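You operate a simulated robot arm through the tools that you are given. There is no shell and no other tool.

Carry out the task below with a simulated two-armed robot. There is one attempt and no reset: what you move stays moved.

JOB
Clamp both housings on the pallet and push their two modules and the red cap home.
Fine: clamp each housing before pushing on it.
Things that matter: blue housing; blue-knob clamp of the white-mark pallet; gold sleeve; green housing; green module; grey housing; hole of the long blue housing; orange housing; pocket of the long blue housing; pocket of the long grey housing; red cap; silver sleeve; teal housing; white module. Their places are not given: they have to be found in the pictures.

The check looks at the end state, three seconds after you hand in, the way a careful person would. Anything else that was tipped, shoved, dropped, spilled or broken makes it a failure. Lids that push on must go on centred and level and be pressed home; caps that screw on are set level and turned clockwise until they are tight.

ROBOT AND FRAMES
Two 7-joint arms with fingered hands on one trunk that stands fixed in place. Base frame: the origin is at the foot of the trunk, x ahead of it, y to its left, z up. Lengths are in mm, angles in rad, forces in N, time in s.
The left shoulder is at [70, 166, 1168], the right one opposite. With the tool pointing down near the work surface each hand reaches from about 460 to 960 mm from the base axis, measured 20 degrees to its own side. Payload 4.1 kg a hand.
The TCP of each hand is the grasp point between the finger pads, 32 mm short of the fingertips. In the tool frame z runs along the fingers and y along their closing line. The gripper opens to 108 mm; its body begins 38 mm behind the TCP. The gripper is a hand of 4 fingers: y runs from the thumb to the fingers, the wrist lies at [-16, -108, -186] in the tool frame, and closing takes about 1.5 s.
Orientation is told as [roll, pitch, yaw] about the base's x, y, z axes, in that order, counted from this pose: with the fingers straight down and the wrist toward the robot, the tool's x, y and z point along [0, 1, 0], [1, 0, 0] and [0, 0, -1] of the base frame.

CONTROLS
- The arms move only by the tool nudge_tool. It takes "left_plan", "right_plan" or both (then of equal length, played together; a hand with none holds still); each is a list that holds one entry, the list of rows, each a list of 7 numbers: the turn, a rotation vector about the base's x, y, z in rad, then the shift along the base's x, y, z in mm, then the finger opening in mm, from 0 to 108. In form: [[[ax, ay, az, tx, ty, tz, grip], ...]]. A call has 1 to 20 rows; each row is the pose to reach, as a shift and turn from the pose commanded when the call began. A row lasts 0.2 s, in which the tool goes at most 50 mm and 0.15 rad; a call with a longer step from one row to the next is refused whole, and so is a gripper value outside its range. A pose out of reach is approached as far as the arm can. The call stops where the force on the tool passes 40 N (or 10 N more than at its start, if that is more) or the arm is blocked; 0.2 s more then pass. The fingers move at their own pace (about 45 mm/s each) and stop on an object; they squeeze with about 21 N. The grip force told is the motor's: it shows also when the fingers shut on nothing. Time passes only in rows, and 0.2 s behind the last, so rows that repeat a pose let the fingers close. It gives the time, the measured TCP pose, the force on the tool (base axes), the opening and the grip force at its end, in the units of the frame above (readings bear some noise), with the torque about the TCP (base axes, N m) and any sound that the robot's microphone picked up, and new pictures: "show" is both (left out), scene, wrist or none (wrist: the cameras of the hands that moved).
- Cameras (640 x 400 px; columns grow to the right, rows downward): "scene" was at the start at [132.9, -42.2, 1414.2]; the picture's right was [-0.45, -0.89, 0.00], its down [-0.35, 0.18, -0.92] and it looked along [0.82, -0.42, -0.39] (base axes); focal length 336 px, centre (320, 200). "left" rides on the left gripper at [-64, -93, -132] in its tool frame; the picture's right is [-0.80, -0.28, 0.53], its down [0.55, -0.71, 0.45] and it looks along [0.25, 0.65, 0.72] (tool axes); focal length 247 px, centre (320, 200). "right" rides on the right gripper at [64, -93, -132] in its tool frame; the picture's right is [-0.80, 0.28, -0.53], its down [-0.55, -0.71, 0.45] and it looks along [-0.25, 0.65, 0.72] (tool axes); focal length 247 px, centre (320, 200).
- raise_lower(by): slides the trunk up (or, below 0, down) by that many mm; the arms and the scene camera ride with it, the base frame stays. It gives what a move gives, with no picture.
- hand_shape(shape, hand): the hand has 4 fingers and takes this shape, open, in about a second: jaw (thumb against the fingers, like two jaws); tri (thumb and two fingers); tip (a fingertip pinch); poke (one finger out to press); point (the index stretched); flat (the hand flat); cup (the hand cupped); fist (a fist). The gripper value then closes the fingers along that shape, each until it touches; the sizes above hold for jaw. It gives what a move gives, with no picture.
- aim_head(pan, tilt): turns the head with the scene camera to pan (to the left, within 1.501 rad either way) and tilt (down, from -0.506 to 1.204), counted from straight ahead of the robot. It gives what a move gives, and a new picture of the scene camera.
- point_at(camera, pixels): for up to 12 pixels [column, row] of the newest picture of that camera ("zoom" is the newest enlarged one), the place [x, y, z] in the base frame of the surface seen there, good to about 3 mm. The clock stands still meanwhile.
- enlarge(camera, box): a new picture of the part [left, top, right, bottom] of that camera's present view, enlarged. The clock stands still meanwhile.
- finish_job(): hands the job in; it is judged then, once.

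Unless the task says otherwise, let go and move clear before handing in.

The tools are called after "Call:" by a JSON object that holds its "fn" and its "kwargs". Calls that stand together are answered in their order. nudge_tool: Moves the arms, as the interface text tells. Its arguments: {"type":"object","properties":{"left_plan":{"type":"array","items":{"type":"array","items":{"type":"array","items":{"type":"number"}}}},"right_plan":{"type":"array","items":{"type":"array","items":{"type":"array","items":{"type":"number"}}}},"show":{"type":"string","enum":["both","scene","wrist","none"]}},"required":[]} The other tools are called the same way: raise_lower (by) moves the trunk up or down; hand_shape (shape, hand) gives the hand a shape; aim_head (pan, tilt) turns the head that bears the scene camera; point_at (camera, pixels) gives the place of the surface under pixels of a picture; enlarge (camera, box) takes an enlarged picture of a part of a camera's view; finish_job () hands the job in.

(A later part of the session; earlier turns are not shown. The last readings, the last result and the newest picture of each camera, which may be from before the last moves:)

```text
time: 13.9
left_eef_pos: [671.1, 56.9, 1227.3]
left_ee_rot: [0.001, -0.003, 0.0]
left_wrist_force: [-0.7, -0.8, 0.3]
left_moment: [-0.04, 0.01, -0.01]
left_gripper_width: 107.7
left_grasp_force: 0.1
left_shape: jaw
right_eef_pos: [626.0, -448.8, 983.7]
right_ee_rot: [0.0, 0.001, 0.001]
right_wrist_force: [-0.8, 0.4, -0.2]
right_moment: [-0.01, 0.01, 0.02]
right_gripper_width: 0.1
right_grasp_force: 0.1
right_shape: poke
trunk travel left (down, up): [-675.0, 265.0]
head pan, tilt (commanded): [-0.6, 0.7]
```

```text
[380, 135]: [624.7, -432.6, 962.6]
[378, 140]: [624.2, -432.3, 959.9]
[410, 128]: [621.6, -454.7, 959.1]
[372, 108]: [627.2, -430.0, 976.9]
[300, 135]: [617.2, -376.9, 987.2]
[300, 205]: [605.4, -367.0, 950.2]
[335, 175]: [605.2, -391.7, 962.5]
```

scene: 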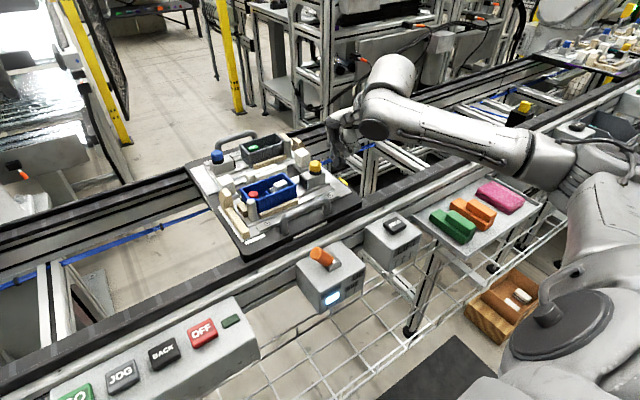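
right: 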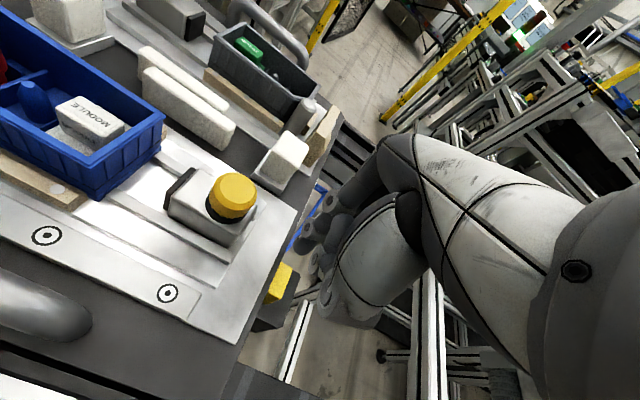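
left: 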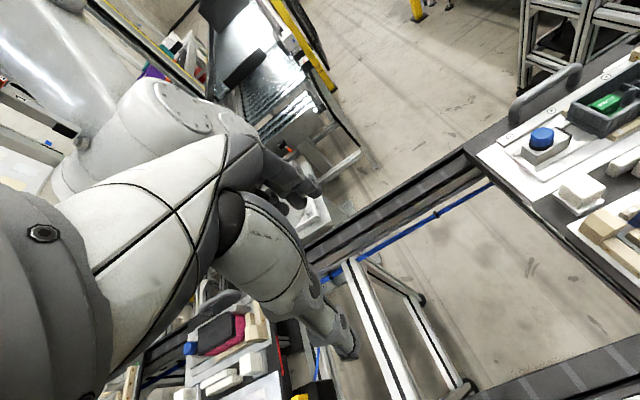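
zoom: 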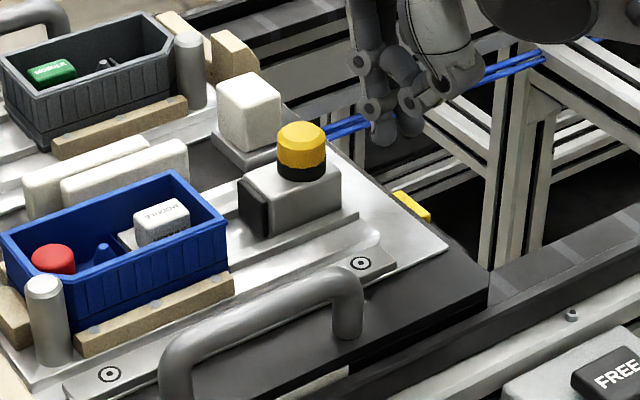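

Tip is lined up with the block (x≈622). I'll lower 6 mm and push slowly in +y, watching force and pictures.

Call:
{"fn": "nudge_tool", "kwargs": {"right_plan": [[[0, 0, 0, -1, 8, -6, 0], [0, 0, 0, -1, 20, -6, 0], [0, 0, 0, -1, 28, -6, 0], [0, 0, 0, -1, 32, -6, 0], [0, 0, 0, -1, 36, -6, 0], [0, 0, 0, -1, 40, -6, 0], [0, 0, 0, -1, 44, -6, 0], [0, 0, 0, -1, 48, -6, 0]]], "show": "scene"}}

Call:
{"fn": "enlarge", "kwargs": {"camera": "scene", "box": [240, 130, 400, 230]}}

```text
time: 15.7
left_eef_pos: [670.9, 56.7, 1226.2]
left_ee_rot: [-0.002, -0.001, 0.0]
left_wrist_force: [0.8, 0.4, -0.5]
left_moment: [-0.04, 0.0, 0.0]
left_gripper_width: 107.5
left_grasp_force: 0.0
left_shape: jaw
right_eef_pos: [626.0, -401.8, 979.2]
right_ee_rot: [0.0, 0.003, -0.001]
right_wrist_force: [-0.7, -2.5, 0.4]
right_moment: [-0.05, 0.03, -0.03]
right_gripper_width: 0.0
right_grasp_force: 0.0
right_shape: poke
trunk travel left (down, up): [-675.0, 265.0]
head pan, tilt (commanded): [-0.6, 0.7]
```

scene: 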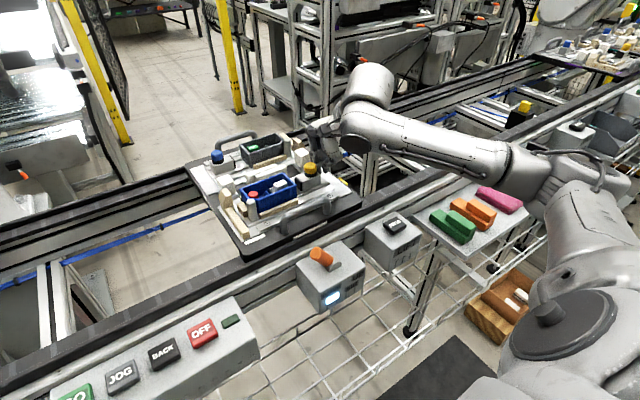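

```text
4.00 times, centred on (320, 180) of scene
```

zoom: 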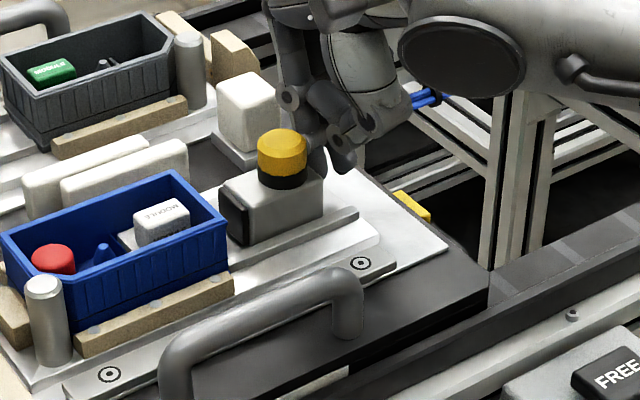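

The clamp glides freely (2.5 N) and nothing else moved. I'll keep on slowly until the pad meets the housing.

Call:
{"fn": "nudge_tool", "kwargs": {"right_plan": [[[0, 0, 0, 0, 4, 0, 0], [0, 0, 0, 0, 8, 0, 0], [0, 0, 0, 0, 11, 0, 0], [0, 0, 0, 0, 13, 0, 0], [0, 0, 0, 0, 15, 0, 0], [0, 0, 0, 0, 17, 0, 0], [0, 0, 0, 0, 19, 0, 0]]], "show": "scene"}}

Call:
{"fn": "enlarge", "kwargs": {"camera": "scene", "box": [240, 130, 400, 230]}}

```text
time: 17.3
left_eef_pos: [671.3, 56.9, 1227.7]
left_ee_rot: [-0.001, 0.0, -0.002]
left_wrist_force: [-0.2, 0.4, 0.2]
left_moment: [-0.01, 0.01, -0.01]
left_gripper_width: 107.7
left_grasp_force: 0.1
left_shape: jaw
right_eef_pos: [625.6, -382.7, 978.5]
right_ee_rot: [0.001, 0.0, -0.002]
right_wrist_force: [0.3, -2.4, 0.4]
right_moment: [-0.04, 0.01, 0.02]
right_gripper_width: 0.2
right_grasp_force: 0.0
right_shape: poke
trunk travel left (down, up): [-675.0, 265.0]
head pan, tilt (commanded): [-0.6, 0.7]
```

scene: 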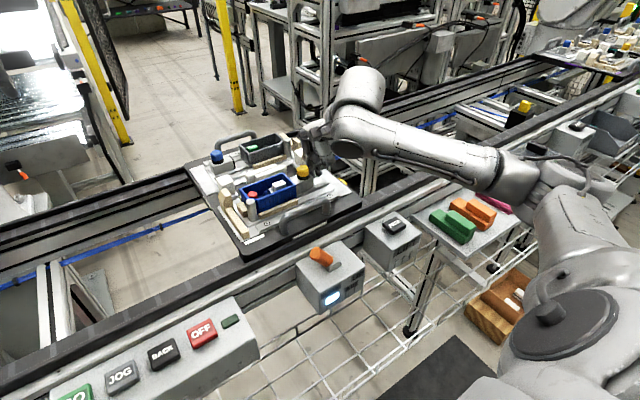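

```text
4.00 times, centred on (320, 180) of scene
```

zoom: 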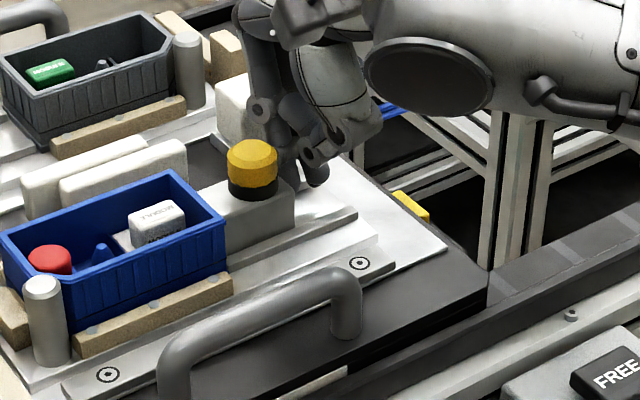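

The pad seems to have just reached the housing, and the pallet features look shifted by a pixel or so. I'll zoom in to check the contact and whether the pallet is moving.

Call:
{"fn": "enlarge", "kwargs": {"camera": "scene", "box": [230, 150, 330, 220]}}

Call:
{"fn": "point_at", "kwargs": {"camera": "zoom", "pixels": [[150, 142], [280, 105], [85, 180], [240, 175], [345, 140], [330, 75]]}}

Call:
{"fn": "enlarge", "kwargs": {"camera": "right", "box": [0, 60, 300, 330]}}

```text
5.71 times, centred on (280, 185) of scene
```

zoom: 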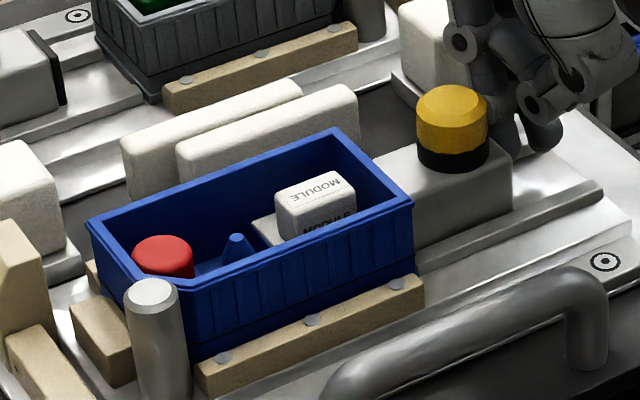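

```text
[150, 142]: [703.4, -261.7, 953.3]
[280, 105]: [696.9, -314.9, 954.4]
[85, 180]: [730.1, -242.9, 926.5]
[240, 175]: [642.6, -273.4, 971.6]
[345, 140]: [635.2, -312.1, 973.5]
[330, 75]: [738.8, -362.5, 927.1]
```

```text
1.48 times, centred on (150, 195) of right
```

zoom: 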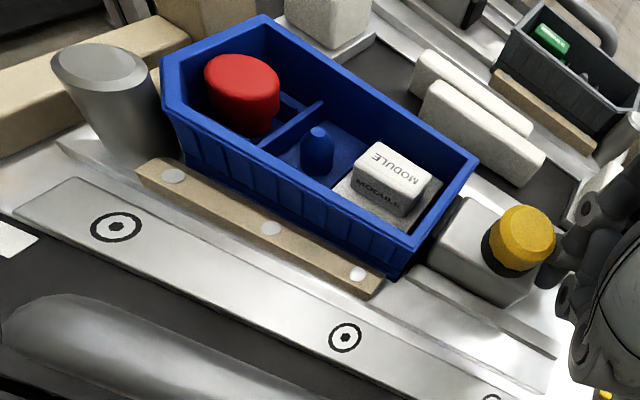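

Pad is just about at the housing end (y -311). I'll push in small steps of 1.5 mm and watch the force rise.

Call:
{"fn": "nudge_tool", "kwargs": {"right_plan": [[[0, 0, 0, 0, 1, 0, 0], [0, 0, 0, 0, 2, 0, 0], [0, 0, 0, 0, 3, 0, 0], [0, 0, 0, 0, 4, 0, 0], [0, 0, 0, 0, 4, 0, 0]]], "show": "scene"}}

Call:
{"fn": "enlarge", "kwargs": {"camera": "scene", "box": [240, 130, 400, 230]}}

```text
time: 18.5
left_eef_pos: [670.5, 55.1, 1227.7]
left_ee_rot: [0.002, 0.0, 0.001]
left_wrist_force: [-0.1, -0.4, 0.1]
left_moment: [0.02, 0.01, 0.0]
left_gripper_width: 107.5
left_grasp_force: 0.1
left_shape: jaw
right_eef_pos: [625.4, -379.0, 977.6]
right_ee_rot: [0.001, -0.001, -0.002]
right_wrist_force: [-2.3, -17.0, 2.4]
right_moment: [-0.34, 0.04, -0.03]
right_gripper_width: 0.0
right_grasp_force: 0.0
right_shape: poke
trunk travel left (down, up): [-675.0, 265.0]
head pan, tilt (commanded): [-0.6, 0.7]
```

scene: 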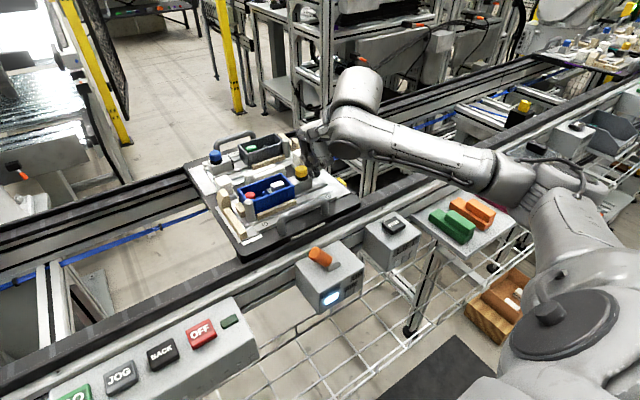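

```text
4.00 times, centred on (320, 180) of scene
```

zoom: 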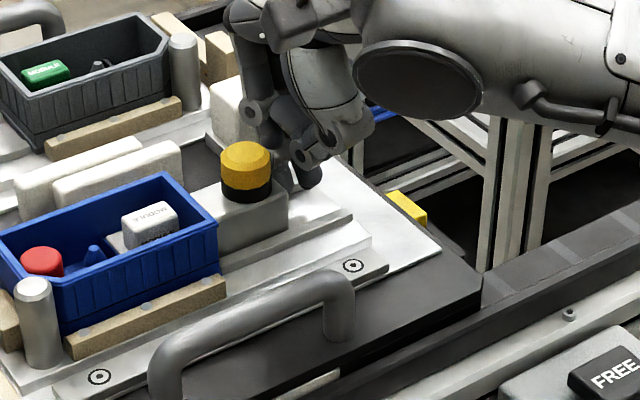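

The view shifted a bit; I'll measure post, knobs, and housing corners again to see whether the pallet itself is sliding.

Call:
{"fn": "point_at", "kwargs": {"camera": "zoom", "pixels": [[35, 287], [41, 258], [150, 218], [246, 153], [183, 40], [353, 266], [99, 376], [43, 70], [407, 207], [215, 225], [165, 176], [5, 245]]}}

Call:
{"fn": "enlarge", "kwargs": {"camera": "scene", "box": [180, 130, 260, 200]}}

Call:
{"fn": "point_at", "kwargs": {"camera": "zoom", "pixels": [[290, 200], [300, 160]]}}

```text
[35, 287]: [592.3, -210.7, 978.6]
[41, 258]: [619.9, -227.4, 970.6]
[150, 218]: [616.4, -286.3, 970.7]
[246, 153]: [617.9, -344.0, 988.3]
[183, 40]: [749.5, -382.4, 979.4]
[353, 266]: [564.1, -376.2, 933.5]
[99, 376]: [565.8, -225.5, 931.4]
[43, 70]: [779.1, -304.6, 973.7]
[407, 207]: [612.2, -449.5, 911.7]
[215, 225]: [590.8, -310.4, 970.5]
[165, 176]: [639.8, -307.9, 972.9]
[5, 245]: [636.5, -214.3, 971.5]
```

```text
5.71 times, centred on (220, 165) of scene
```

zoom: 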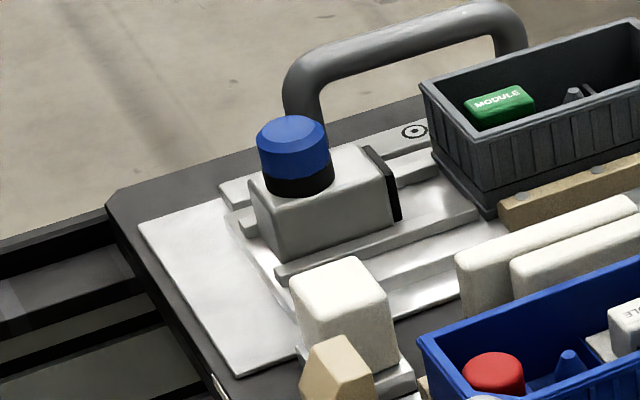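

```text
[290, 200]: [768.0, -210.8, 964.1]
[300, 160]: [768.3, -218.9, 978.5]
```

With 17 N the pallet appears to turn/slide a little on its belt (post shifted ~3 mm), so I should squeeze between both hands instead of pushing against friction. I'll back the right hand off slightly and measure the wood stop bar at the +y end for the left hand to brace.

Call:
{"fn": "nudge_tool", "kwargs": {"right_plan": [[[0, 0, 0, 0, -2, 0, 0], [0, 0, 0, 0, -5, 0, 0]]], "show": "scene"}}

Call:
{"fn": "hand_shape", "kwargs": {"hand": "left", "shape": "poke"}}

Call:
{"fn": "enlarge", "kwargs": {"camera": "scene", "box": [190, 160, 290, 250]}}

```text
time: 19.1
left_eef_pos: [671.9, 57.6, 1226.6]
left_ee_rot: [-0.001, 0.001, 0.002]
left_wrist_force: [0.3, -0.3, -1.0]
left_moment: [0.01, -0.01, 0.0]
left_gripper_width: 107.4
left_grasp_force: 0.2
left_shape: jaw
right_eef_pos: [626.4, -381.8, 977.1]
right_ee_rot: [0.003, 0.0, 0.003]
right_wrist_force: [-0.1, -0.2, 0.6]
right_moment: [-0.02, 0.0, 0.0]
right_gripper_width: 0.0
right_grasp_force: 0.0
right_shape: poke
trunk travel left (down, up): [-675.0, 265.0]
head pan, tilt (commanded): [-0.6, 0.7]
```

scene: 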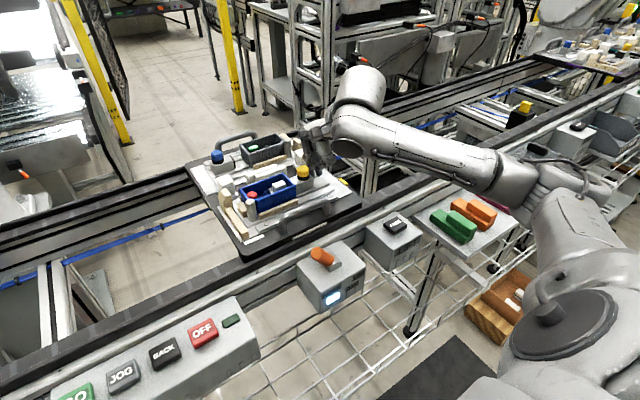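

```text
time: 20.0
left_eef_pos: [670.2, 57.4, 1227.1]
left_ee_rot: [0.001, 0.001, 0.0]
left_wrist_force: [-0.6, -0.2, -0.2]
left_moment: [-0.01, -0.03, 0.01]
left_gripper_width: 0.2
left_grasp_force: 0.0
left_shape: poke
right_eef_pos: [625.4, -383.4, 978.2]
right_ee_rot: [-0.001, 0.001, 0.001]
right_wrist_force: [-0.4, 0.2, -1.0]
right_moment: [-0.01, -0.03, -0.01]
right_gripper_width: 0.2
right_grasp_force: 0.0
right_shape: poke
trunk travel left (down, up): [-675.0, 265.0]
head pan, tilt (commanded): [-0.6, 0.7]
```

```text
4.44 times, centred on (240, 205) of scene
```

zoom: 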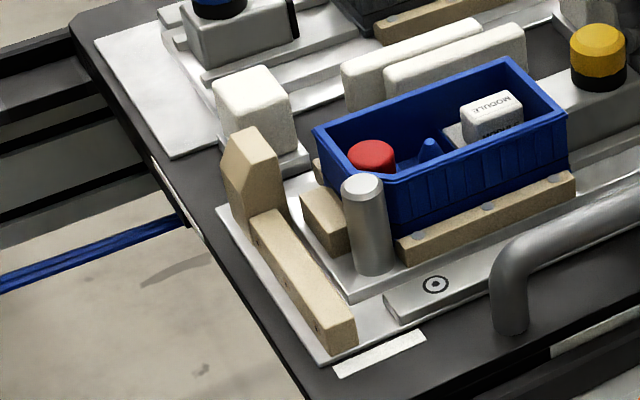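

Now measure the wooden bar at the +y edge and the gaps at the blue housing's stop.

Call:
{"fn": "point_at", "kwargs": {"camera": "zoom", "pixels": [[290, 265], [330, 325], [255, 215], [315, 300], [260, 150], [225, 170], [240, 235], [170, 190], [360, 190], [325, 220], [310, 195], [435, 284]]}}

Call:
{"fn": "enlarge", "kwargs": {"camera": "scene", "box": [240, 130, 400, 230]}}

```text
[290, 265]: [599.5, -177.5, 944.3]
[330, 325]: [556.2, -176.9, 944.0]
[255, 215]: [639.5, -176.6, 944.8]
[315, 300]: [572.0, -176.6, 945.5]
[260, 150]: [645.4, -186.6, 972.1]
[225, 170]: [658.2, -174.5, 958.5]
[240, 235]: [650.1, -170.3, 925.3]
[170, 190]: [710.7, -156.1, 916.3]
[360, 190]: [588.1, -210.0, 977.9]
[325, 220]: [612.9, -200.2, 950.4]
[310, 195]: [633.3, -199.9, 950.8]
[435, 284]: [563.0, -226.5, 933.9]
```

```text
4.00 times, centred on (320, 180) of scene
```

zoom: 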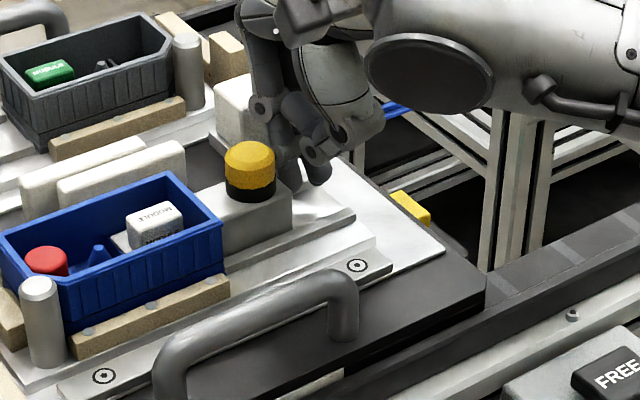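

The pallet shifted only ~2 mm and the pad is against the housing. I'll bring the left hand to brace the raised wood stop (x≈648, y≈-172, z 945–972) from the +y side.

Call:
{"fn": "nudge_tool", "kwargs": {"left_plan": [[[0, 0, 0, -5, -40, -20, 0], [0, 0, 0, -10, -80, -40, 0], [0, 0, 0, -19, -120, -70, 0], [0, 0, 0, -19, -160, -110, 0], [0, 0, 0, -19, -175, -150, 0], [0, 0, 0, -19, -180, -190, 0], [0, 0, 0, -19, -180, -225, 0], [0, 0, 0, -19, -180, -240, 0], [0, 0, 0, -19, -180, -240, 0]]], "show": "both"}}

Call:
{"fn": "enlarge", "kwargs": {"camera": "scene", "box": [150, 110, 330, 250]}}

```text
refused: row 3 steps farther than a row can; nothing moved
```

```text
2.86 times, centred on (240, 180) of scene
```

zoom: 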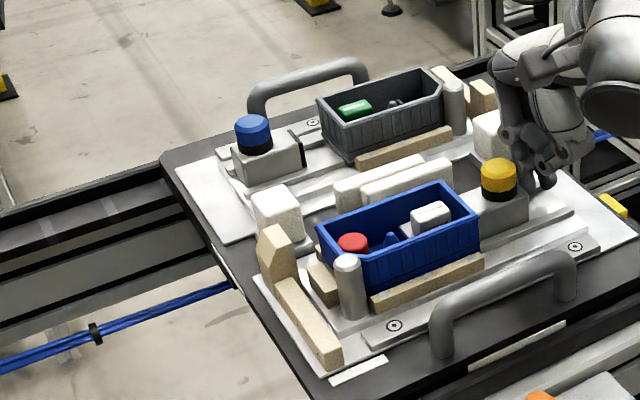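

A row was too long (50 mm limit); I'll resend with shorter steps.

Call:
{"fn": "nudge_tool", "kwargs": {"left_plan": [[[0, 0, 0, -5, -35, -20, 0], [0, 0, 0, -10, -70, -40, 0], [0, 0, 0, -15, -105, -65, 0], [0, 0, 0, -19, -135, -95, 0], [0, 0, 0, -19, -160, -130, 0], [0, 0, 0, -19, -175, -170, 0], [0, 0, 0, -19, -180, -205, 0], [0, 0, 0, -19, -180, -230, 0], [0, 0, 0, -19, -180, -246, 0], [0, 0, 0, -19, -180, -246, 0]]], "show": "both"}}

Call:
{"fn": "enlarge", "kwargs": {"camera": "scene", "box": [150, 110, 330, 250]}}

```text
time: 22.2
left_eef_pos: [651.0, -123.7, 981.4]
left_ee_rot: [0.001, 0.001, 0.0]
left_wrist_force: [-0.3, 0.3, 0.0]
left_moment: [0.01, 0.01, 0.04]
left_gripper_width: 0.0
left_grasp_force: 0.1
left_shape: poke
right_eef_pos: [625.3, -384.2, 977.5]
right_ee_rot: [0.002, 0.001, 0.0]
right_wrist_force: [0.4, 0.0, -0.8]
right_moment: [0.01, 0.0, -0.02]
right_gripper_width: 0.0
right_grasp_force: 0.1
right_shape: poke
trunk travel left (down, up): [-675.0, 265.0]
head pan, tilt (commanded): [-0.6, 0.7]
```

scene: 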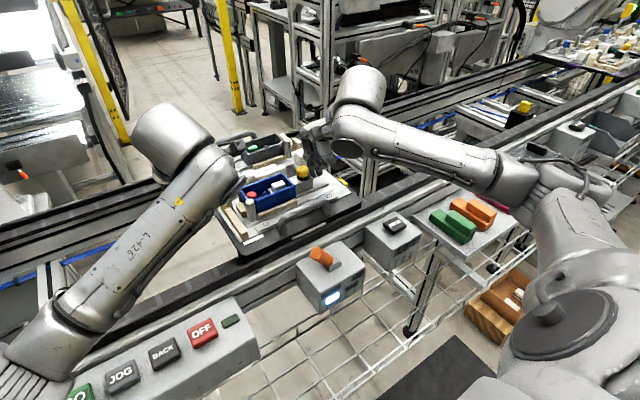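
left: 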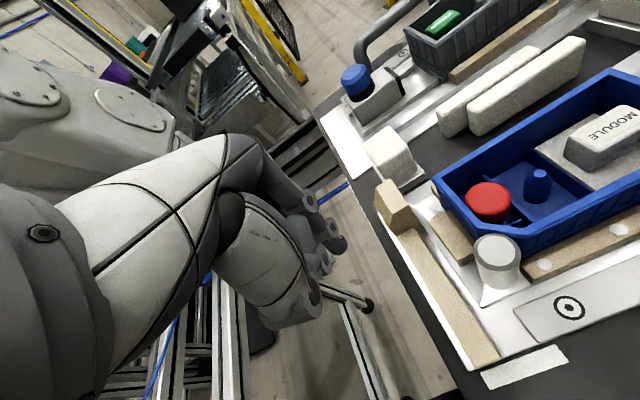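

```text
2.86 times, centred on (240, 180) of scene
```

zoom: 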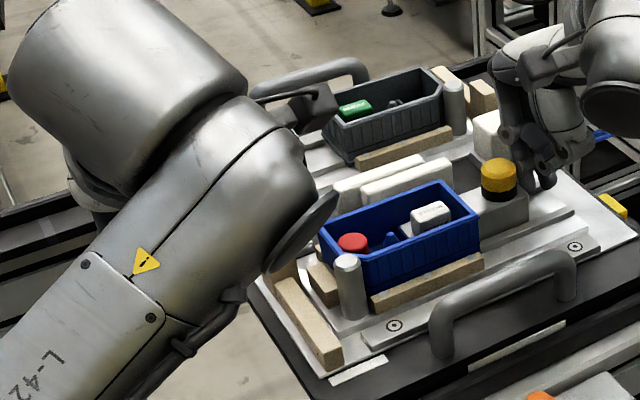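

The left tips (left view ~ (335,245)) are beside the raised wood stop (~(395,205)). I'll move -y in small steps until I feel contact.

Call:
{"fn": "nudge_tool", "kwargs": {"left_plan": [[[0, 0, 0, 0, -8, -2, 0], [0, 0, 0, 0, -16, -2, 0], [0, 0, 0, 0, -22, -2, 0], [0, 0, 0, 0, -25, -2, 0], [0, 0, 0, 0, -28, -2, 0]]], "show": "both"}}

Call:
{"fn": "enlarge", "kwargs": {"camera": "left", "box": [280, 130, 480, 300]}}

```text
time: 23.4
left_eef_pos: [652.5, -151.0, 977.9]
left_ee_rot: [-0.001, 0.001, -0.001]
left_wrist_force: [-0.5, 0.2, -0.3]
left_moment: [0.01, 0.0, 0.0]
left_gripper_width: 0.0
left_grasp_force: 0.0
left_shape: poke
right_eef_pos: [626.9, -383.1, 977.4]
right_ee_rot: [0.002, 0.0, 0.0]
right_wrist_force: [-0.7, 0.0, 1.3]
right_moment: [-0.01, 0.02, 0.01]
right_gripper_width: 0.3
right_grasp_force: 0.1
right_shape: poke
trunk travel left (down, up): [-675.0, 265.0]
head pan, tilt (commanded): [-0.6, 0.7]
```

scene: 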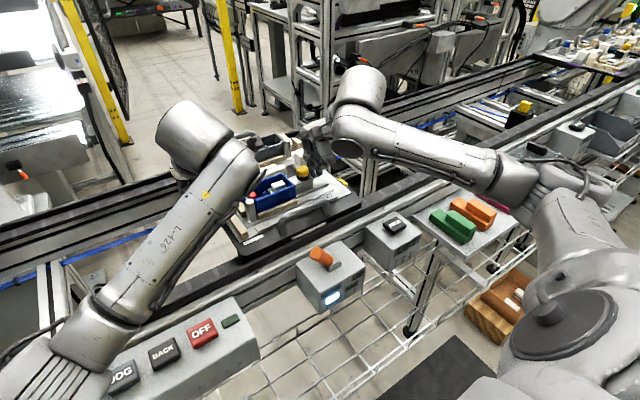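
left: 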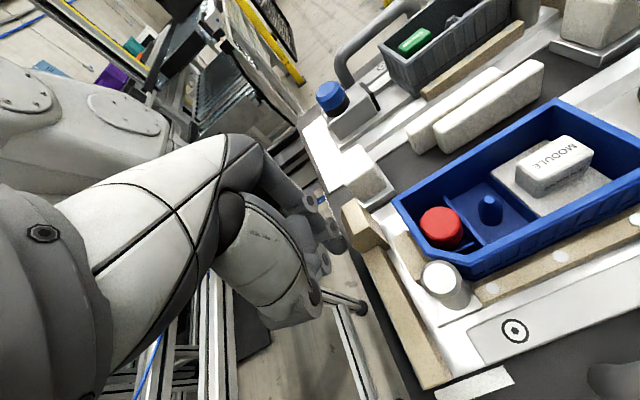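

```text
2.35 times, centred on (380, 215) of left
```

zoom: 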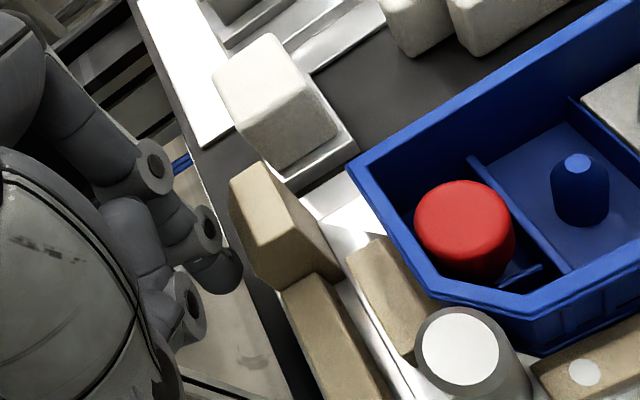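

I'll measure the tip versus the wood block.

Call:
{"fn": "point_at", "kwargs": {"camera": "zoom", "pixels": [[225, 270], [235, 265], [200, 285], [250, 225], [290, 230], [255, 185], [300, 300], [385, 260], [460, 350], [440, 230]]}}

```text
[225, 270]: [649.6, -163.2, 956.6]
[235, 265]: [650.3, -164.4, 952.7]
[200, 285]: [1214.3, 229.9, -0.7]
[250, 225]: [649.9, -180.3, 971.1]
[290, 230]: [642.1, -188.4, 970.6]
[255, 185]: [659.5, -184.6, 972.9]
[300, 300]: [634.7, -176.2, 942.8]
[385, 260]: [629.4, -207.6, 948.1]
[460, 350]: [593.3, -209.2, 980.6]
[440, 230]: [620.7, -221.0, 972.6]
```

The tip face is ~8 mm from the stop; I'll advance to touch it.

Call:
{"fn": "nudge_tool", "kwargs": {"left_plan": [[[0, 0, 0, 0, -3, 0, 0], [0, 0, 0, 0, -5, 0, 0], [0, 0, 0, 0, -6.5, 0, 0], [0, 0, 0, 0, -8, 0, 0], [0, 0, 0, 0, -8, 0, 0]]], "show": "none"}}

```text
time: 24.6
left_eef_pos: [652.9, -156.3, 978.0]
left_ee_rot: [-0.003, 0.002, 0.002]
left_wrist_force: [-0.3, 11.3, -0.2]
left_moment: [0.34, 0.03, 0.02]
left_gripper_width: 0.0
left_grasp_force: 0.1
left_shape: poke
right_eef_pos: [625.3, -383.1, 978.0]
right_ee_rot: [-0.002, 0.001, 0.001]
right_wrist_force: [0.8, -0.3, -0.7]
right_moment: [0.02, -0.01, 0.02]
right_gripper_width: 0.1
right_grasp_force: 0.0
right_shape: poke
trunk travel left (down, up): [-675.0, 265.0]
head pan, tilt (commanded): [-0.6, 0.7]
```

Left has braced with 11 N. Now the right hand pushes the yellow clamp +y gradually against the brace.

Call:
{"fn": "nudge_tool", "kwargs": {"right_plan": [[[0, 0, 0, 0, 2, 0, 0], [0, 0, 0, 0, 3, 0, 0], [0, 0, 0, 0, 4, 0, 0], [0, 0, 0, 0, 5, 0, 0], [0, 0, 0, 0, 6, 0, 0], [0, 0, 0, 0, 7, 0, 0], [0, 0, 0, 0, 7, 0, 0]]], "show": "scene"}}

Call:
{"fn": "enlarge", "kwargs": {"camera": "scene", "box": [240, 130, 400, 230]}}

```text
time: 26.2
left_eef_pos: [654.1, -158.4, 978.6]
left_ee_rot: [0.001, 0.002, 0.003]
left_wrist_force: [4.7, 36.6, 0.4]
left_moment: [0.9, -0.14, 0.2]
left_gripper_width: 0.0
left_grasp_force: 0.0
left_shape: poke
right_eef_pos: [627.2, -378.7, 979.1]
right_ee_rot: [-0.001, 0.001, -0.005]
right_wrist_force: [5.9, -39.9, 3.8]
right_moment: [-0.8, -0.17, -0.23]
right_gripper_width: 0.0
right_grasp_force: 0.1
right_shape: poke
trunk travel left (down, up): [-675.0, 265.0]
head pan, tilt (commanded): [-0.6, 0.7]
```

scene: 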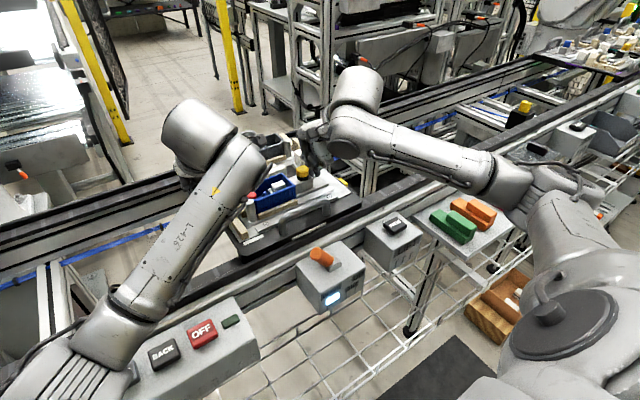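

```text
4.00 times, centred on (320, 180) of scene
```

zoom: 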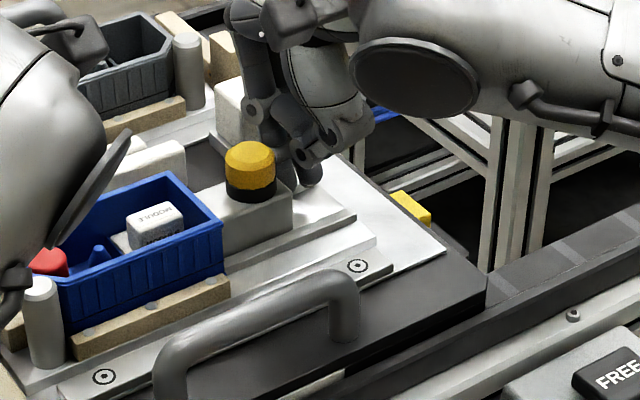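

Squeezed to 40 N with the pallet not moving; the clamp pad is firmly against the blue housing. I'll ease both hands off together and look.

Call:
{"fn": "nudge_tool", "kwargs": {"right_plan": [[[0, 0, 0, 0, -3, 0, 0], [0, 0, 0, 0, -7, 0, 0], [0, 0, 0, 0, -14, 0, 0], [0, 0, 0, 0, -24, 0, 0]]], "left_plan": [[[0, 0, 0, 0, 3, 0, 0], [0, 0, 0, 0, 7, 0, 0], [0, 0, 0, 0, 14, 0, 0], [0, 0, 0, 0, 24, 0, 0]]], "show": "both"}}

Call:
{"fn": "enlarge", "kwargs": {"camera": "scene", "box": [240, 130, 400, 230]}}

Call:
{"fn": "enlarge", "kwargs": {"camera": "right", "box": [0, 60, 300, 330]}}

```text
time: 27.2
left_eef_pos: [651.3, -135.4, 980.1]
left_ee_rot: [-0.001, 0.0, -0.002]
left_wrist_force: [0.3, 0.1, 0.0]
left_moment: [0.01, 0.04, 0.02]
left_gripper_width: 0.2
left_grasp_force: 0.1
left_shape: poke
right_eef_pos: [625.8, -399.8, 977.9]
right_ee_rot: [0.001, 0.0, 0.002]
right_wrist_force: [-0.6, -0.1, 0.2]
right_moment: [0.01, 0.01, -0.01]
right_gripper_width: 0.0
right_grasp_force: 0.0
right_shape: poke
trunk travel left (down, up): [-675.0, 265.0]
head pan, tilt (commanded): [-0.6, 0.7]
```

scene: 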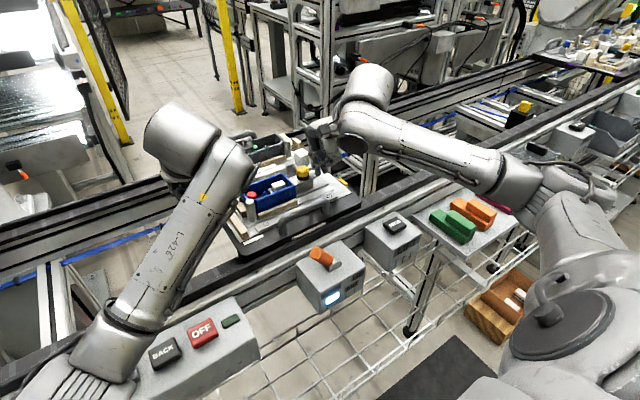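
right: 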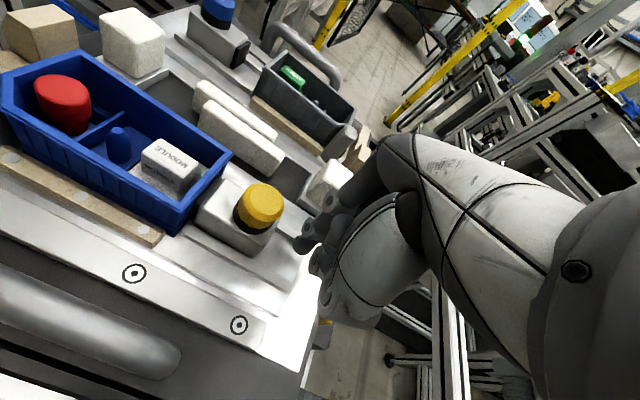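
left: 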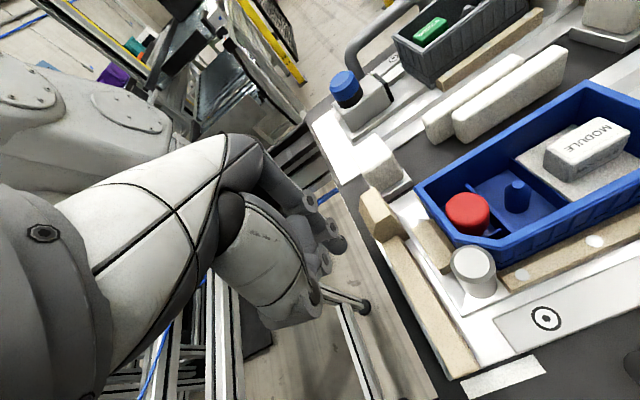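

```text
4.00 times, centred on (320, 180) of scene
```

zoom: 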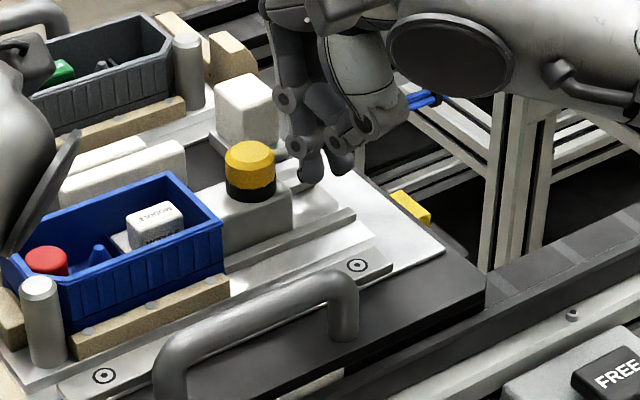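

```text
1.48 times, centred on (150, 195) of right
```

zoom: 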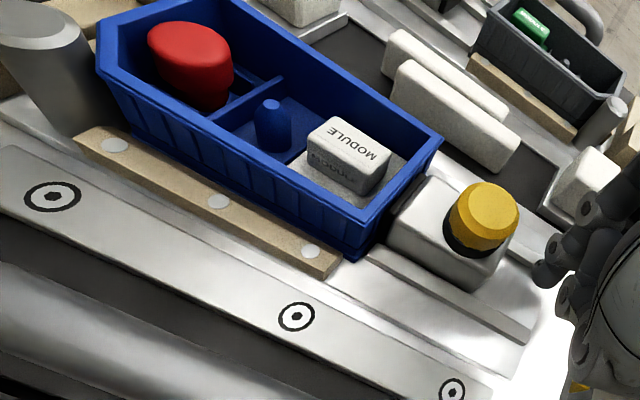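

The clamp stayed put with its black pad on the housing. Next the blue-knob clamp: left hand goes behind it (+y side), right hand goes to brace the grey fixture's wood stop on the -y side. I'll move both clear first.

Call:
{"fn": "nudge_tool", "kwargs": {"right_plan": [[[0, 0, 0, 0, -30, 5, 0], [0, 0, 0, 0, -55, 20, 0], [0, 0, 0, 0, -60, 50, 0], [0, 0, 0, 35, -60, 70, 0], [0, 0, 0, 80, -60, 70, 0], [0, 0, 0, 122, -60, 70, 0]]], "left_plan": [[[0, 0, 0, 0, 20, 20, 0], [0, 0, 0, 0, 40, 60, 0], [0, 0, 0, 0, 60, 100, 0], [0, 0, 0, 0, 80, 120, 0], [0, 0, 0, 0, 100, 140, 0], [0, 0, 0, 0, 110, 150, 0]]], "show": "both"}}

Call:
{"fn": "enlarge", "kwargs": {"camera": "scene", "box": [190, 120, 290, 190]}}

Call:
{"fn": "point_at", "kwargs": {"camera": "zoom", "pixels": [[200, 150], [215, 180], [160, 190], [240, 230], [310, 190], [300, 180], [140, 250], [230, 300]]}}

```text
time: 28.8
left_eef_pos: [675.3, 6.1, 1129.2]
left_ee_rot: [0.027, -0.022, 0.051]
left_wrist_force: [-1.1, 0.3, -0.9]
left_moment: [0.02, -0.05, -0.02]
left_gripper_width: 0.2
left_grasp_force: 0.0
left_shape: poke
left hand out of reach, approached as far as the arm can: row 5, 6
right_eef_pos: [748.1, -458.6, 1049.0]
right_ee_rot: [0.0, -0.001, 0.0]
right_wrist_force: [0.3, 0.5, 0.4]
right_moment: [0.03, 0.01, 0.02]
right_gripper_width: 0.0
right_grasp_force: 0.3
right_shape: poke
trunk travel left (down, up): [-675.0, 265.0]
head pan, tilt (commanded): [-0.6, 0.7]
stopped in row 6 (left hand): the arm was blocked; the commanded pose is now the measured one
```

scene: 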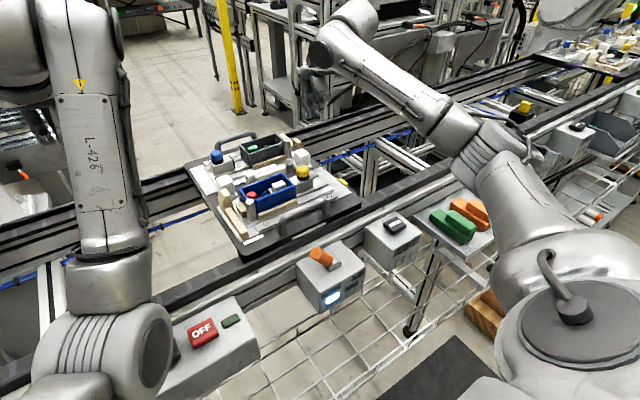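
right: 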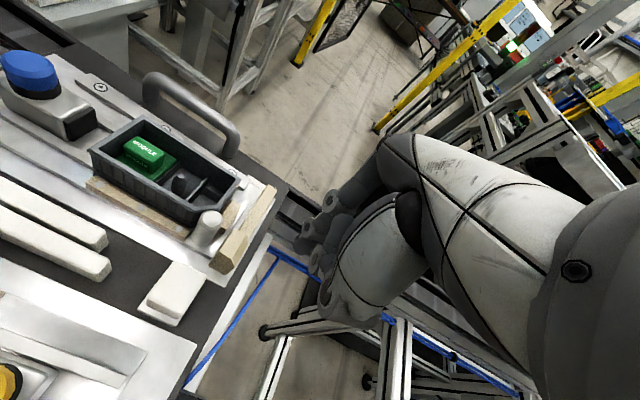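
left: 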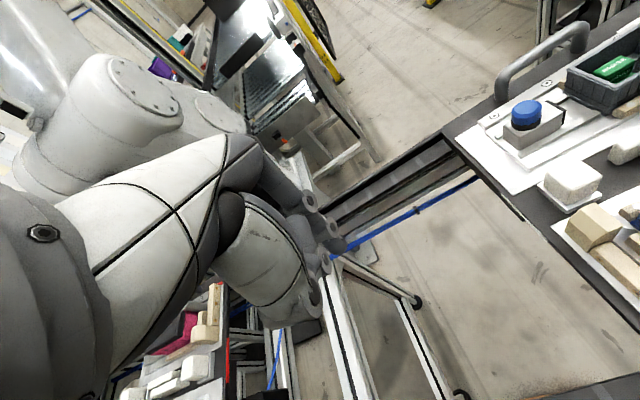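

```text
5.71 times, centred on (240, 155) of scene
```

zoom: 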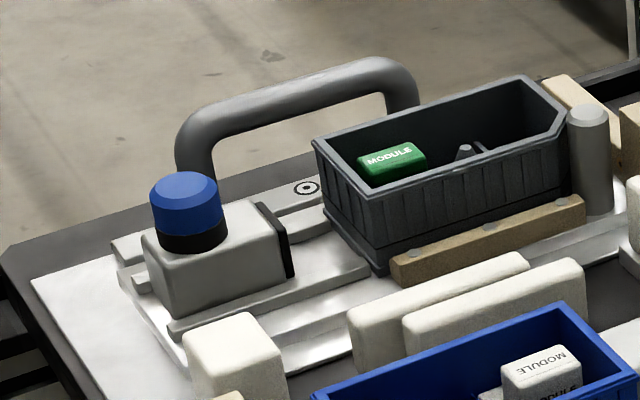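

```text
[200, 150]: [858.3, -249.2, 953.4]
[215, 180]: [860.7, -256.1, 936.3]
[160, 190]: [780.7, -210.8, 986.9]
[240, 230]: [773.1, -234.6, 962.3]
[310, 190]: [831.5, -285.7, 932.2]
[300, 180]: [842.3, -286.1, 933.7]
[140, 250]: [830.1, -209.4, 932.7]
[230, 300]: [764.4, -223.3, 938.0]
```

The left arm hit a joint limit while moving away (now at (675,6,1129), slightly rotated); harmless. I'll measure the blue clamp more, then route the left hand back.

Call:
{"fn": "point_at", "kwargs": {"camera": "zoom", "pixels": [[185, 183], [150, 240], [160, 300], [165, 270], [270, 225], [285, 275], [265, 205], [210, 345], [235, 345], [345, 250], [320, 140], [375, 270]]}}

Call:
{"fn": "enlarge", "kwargs": {"camera": "right", "box": [120, 140, 340, 300]}}

Call:
{"fn": "point_at", "kwargs": {"camera": "zoom", "pixels": [[340, 290], [310, 330], [410, 190], [260, 230], [380, 260], [300, 360], [380, 340], [560, 190], [150, 380], [270, 185]]}}

```text
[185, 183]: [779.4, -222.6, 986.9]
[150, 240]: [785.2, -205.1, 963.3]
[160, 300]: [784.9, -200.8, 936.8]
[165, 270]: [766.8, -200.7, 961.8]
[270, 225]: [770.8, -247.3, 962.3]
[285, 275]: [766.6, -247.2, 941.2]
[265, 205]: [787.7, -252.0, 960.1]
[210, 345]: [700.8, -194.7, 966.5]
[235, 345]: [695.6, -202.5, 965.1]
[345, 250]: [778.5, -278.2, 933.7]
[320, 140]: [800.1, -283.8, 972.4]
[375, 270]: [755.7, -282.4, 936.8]
```

```text
2.50 times, centred on (230, 220) of right
```

zoom: 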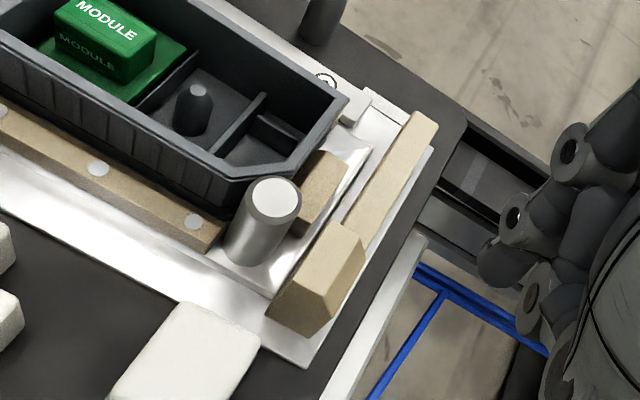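

```text
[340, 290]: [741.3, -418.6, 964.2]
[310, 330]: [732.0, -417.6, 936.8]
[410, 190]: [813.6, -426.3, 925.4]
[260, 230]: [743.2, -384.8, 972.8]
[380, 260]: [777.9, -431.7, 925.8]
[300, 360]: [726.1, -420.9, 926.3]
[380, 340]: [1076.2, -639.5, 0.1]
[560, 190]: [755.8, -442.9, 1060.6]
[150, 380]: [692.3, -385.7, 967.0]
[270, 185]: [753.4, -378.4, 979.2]
```

Blue block: back face y≈-201, x 760–792, pad at y≈-251; grey fixture's raised stop is at x 732–752, face y≈-421. I'll bring the left tip behind the blue clamp and the right tip beside the stop.

Call:
{"fn": "nudge_tool", "kwargs": {"left_plan": [[[-0.013, 0.011, -0.025, 5, -35, 0, 0], [-0.027, 0.022, -0.051, 30, -70, -10, 0], [-0.027, 0.022, -0.051, 55, -100, -25, 0], [-0.027, 0.022, -0.051, 80, -128, -50, 0], [-0.027, 0.022, -0.051, 100, -148, -80, 0], [-0.027, 0.022, -0.051, 105, -156, -118, 0], [-0.027, 0.022, -0.051, 105, -156, -145, 0], [-0.027, 0.022, -0.051, 105, -156, -151, 0]]], "right_plan": [[[0, 0, 0, 2, 0, -20, 0], [0, 0, 0, 2, 0, -40, 0], [0, 0, 0, 2, 0, -60, 0], [0, 0, 0, 2, 0, -69, 0], [0, 0, 0, 2, 4, -69, 0], [0, 0, 0, 2, 8, -69, 0], [0, 0, 0, 2, 10, -69, 0], [0, 0, 0, 2, 10, -69, 0]]], "show": "both"}}

Call:
{"fn": "enlarge", "kwargs": {"camera": "left", "box": [280, 130, 480, 300]}}

Call:
{"fn": "enlarge", "kwargs": {"camera": "right", "box": [120, 140, 360, 320]}}

```text
time: 30.6
left_eef_pos: [781.7, -148.3, 979.1]
left_ee_rot: [0.0, 0.0, 0.002]
left_wrist_force: [-0.7, 0.3, -0.1]
left_moment: [0.0, -0.02, 0.0]
left_gripper_width: 0.0
left_grasp_force: 0.1
left_shape: poke
right_eef_pos: [752.1, -449.4, 978.9]
right_ee_rot: [-0.001, 0.0, -0.002]
right_wrist_force: [-0.4, -0.7, -0.1]
right_moment: [0.02, -0.01, 0.01]
right_gripper_width: 0.2
right_grasp_force: 0.0
right_shape: poke
trunk travel left (down, up): [-675.0, 265.0]
head pan, tilt (commanded): [-0.6, 0.7]
```

scene: 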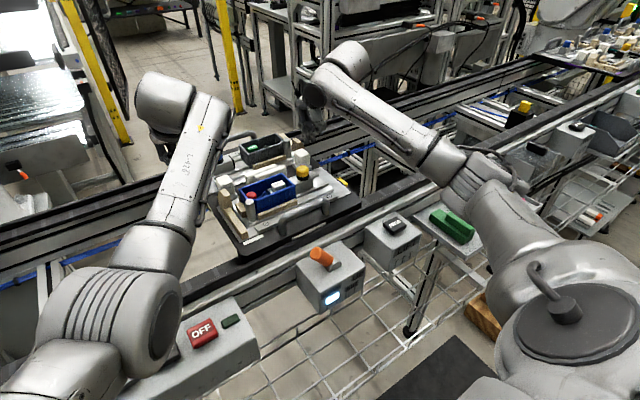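
right: 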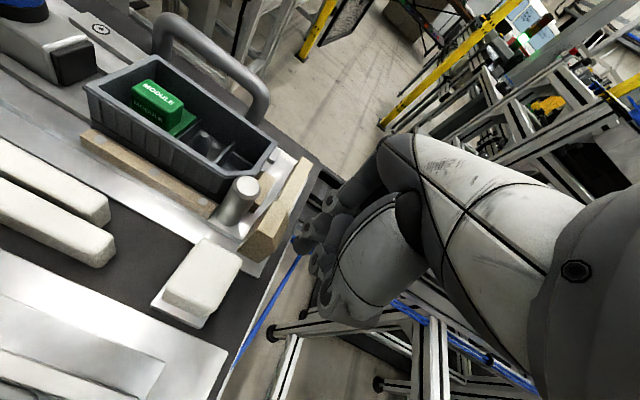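
left: 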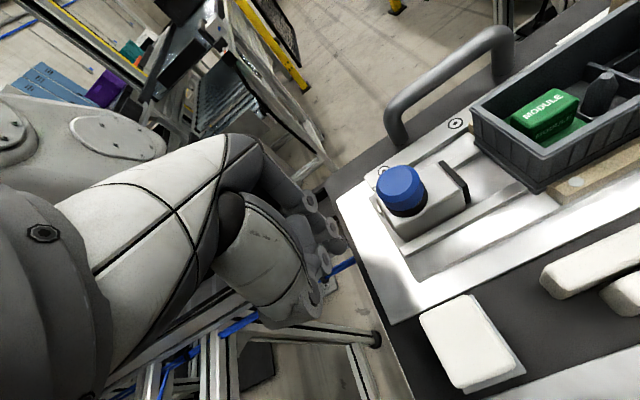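

```text
2.35 times, centred on (380, 215) of left
```

zoom: 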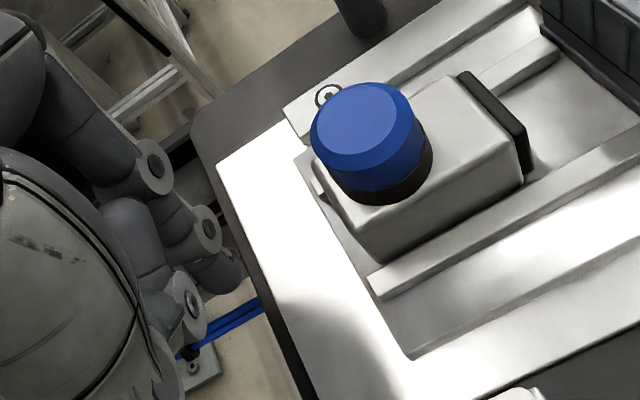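

```text
2.22 times, centred on (240, 230) of right
```

zoom: 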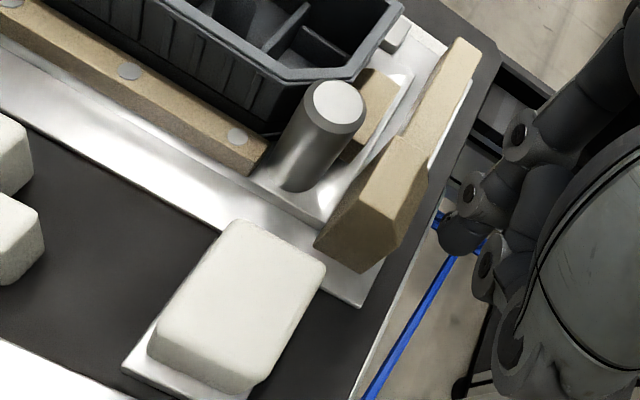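

Call:
{"fn": "point_at", "kwargs": {"camera": "zoom", "pixels": [[460, 235], [470, 225], [410, 190], [380, 230], [450, 110]]}}

Call:
{"fn": "enlarge", "kwargs": {"camera": "left", "box": [300, 170, 460, 280]}}

Call:
{"fn": "point_at", "kwargs": {"camera": "zoom", "pixels": [[175, 245], [165, 250], [345, 190], [330, 180], [385, 260], [420, 230], [370, 230], [550, 130]]}}

```text
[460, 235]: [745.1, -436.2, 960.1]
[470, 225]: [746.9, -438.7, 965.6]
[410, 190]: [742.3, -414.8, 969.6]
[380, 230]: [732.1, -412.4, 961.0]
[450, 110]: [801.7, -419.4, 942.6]
```

```text
3.64 times, centred on (380, 225) of left
```

zoom: 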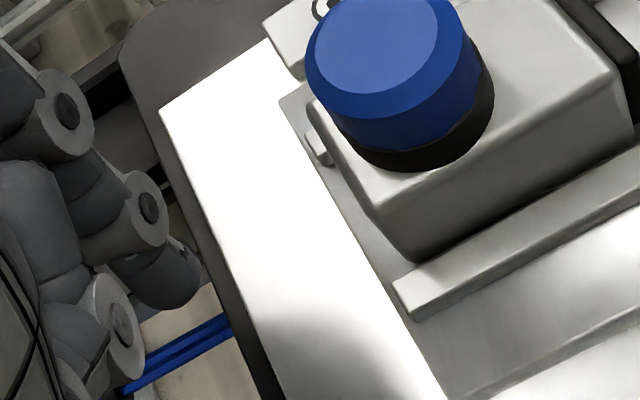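

```text
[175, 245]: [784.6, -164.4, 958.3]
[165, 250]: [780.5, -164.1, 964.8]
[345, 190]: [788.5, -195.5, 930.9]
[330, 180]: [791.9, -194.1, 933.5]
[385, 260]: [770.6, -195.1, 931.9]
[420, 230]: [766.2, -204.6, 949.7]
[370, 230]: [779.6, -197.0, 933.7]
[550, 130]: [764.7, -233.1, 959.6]
```

Both tips are well placed. I'll slide the blue clamp -y with the left hand (light) till just short of the housing.

Call:
{"fn": "nudge_tool", "kwargs": {"left_plan": [[[0, 0, 0, -1, -10, -2, 0], [0, 0, 0, -1, -20, -2, 0], [0, 0, 0, -1, -28, -2, 0], [0, 0, 0, -1, -33, -2, 0], [0, 0, 0, -1, -38, -2, 0], [0, 0, 0, -1, -43, -2, 0], [0, 0, 0, -1, -48, -2, 0], [0, 0, 0, -1, -53, -2, 0], [0, 0, 0, -1, -57, -2, 0], [0, 0, 0, -1, -60, -2, 0]]], "show": "both"}}

Call:
{"fn": "enlarge", "kwargs": {"camera": "right", "box": [0, 20, 320, 240]}}

```text
time: 32.8
left_eef_pos: [775.9, -214.3, 977.0]
left_ee_rot: [-0.001, 0.003, -0.006]
left_wrist_force: [2.0, 4.1, 3.3]
left_moment: [-0.04, -0.01, 0.05]
left_gripper_width: 0.0
left_grasp_force: 0.2
left_shape: poke
right_eef_pos: [749.8, -449.2, 979.9]
right_ee_rot: [-0.002, 0.001, 0.0]
right_wrist_force: [0.7, -1.4, 0.8]
right_moment: [-0.01, 0.0, 0.0]
right_gripper_width: 0.1
right_grasp_force: 0.0
right_shape: poke
trunk travel left (down, up): [-675.0, 265.0]
head pan, tilt (commanded): [-0.6, 0.7]
```

scene: 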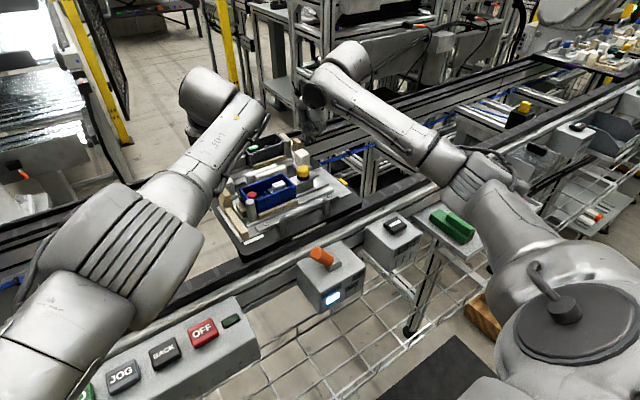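
left: 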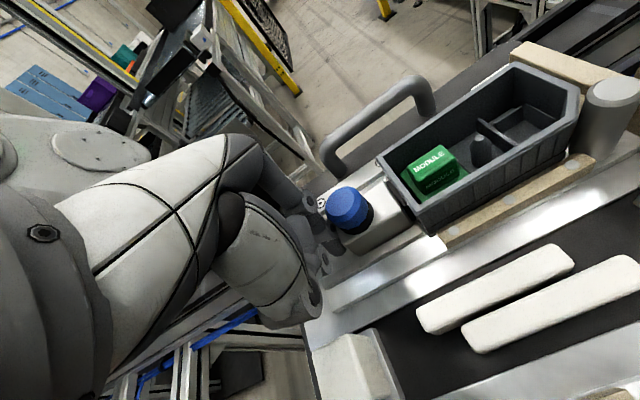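

```text
1.82 times, centred on (160, 130) of right
```

zoom: 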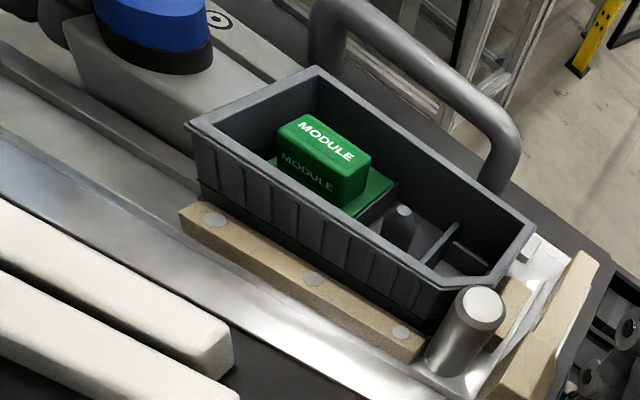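

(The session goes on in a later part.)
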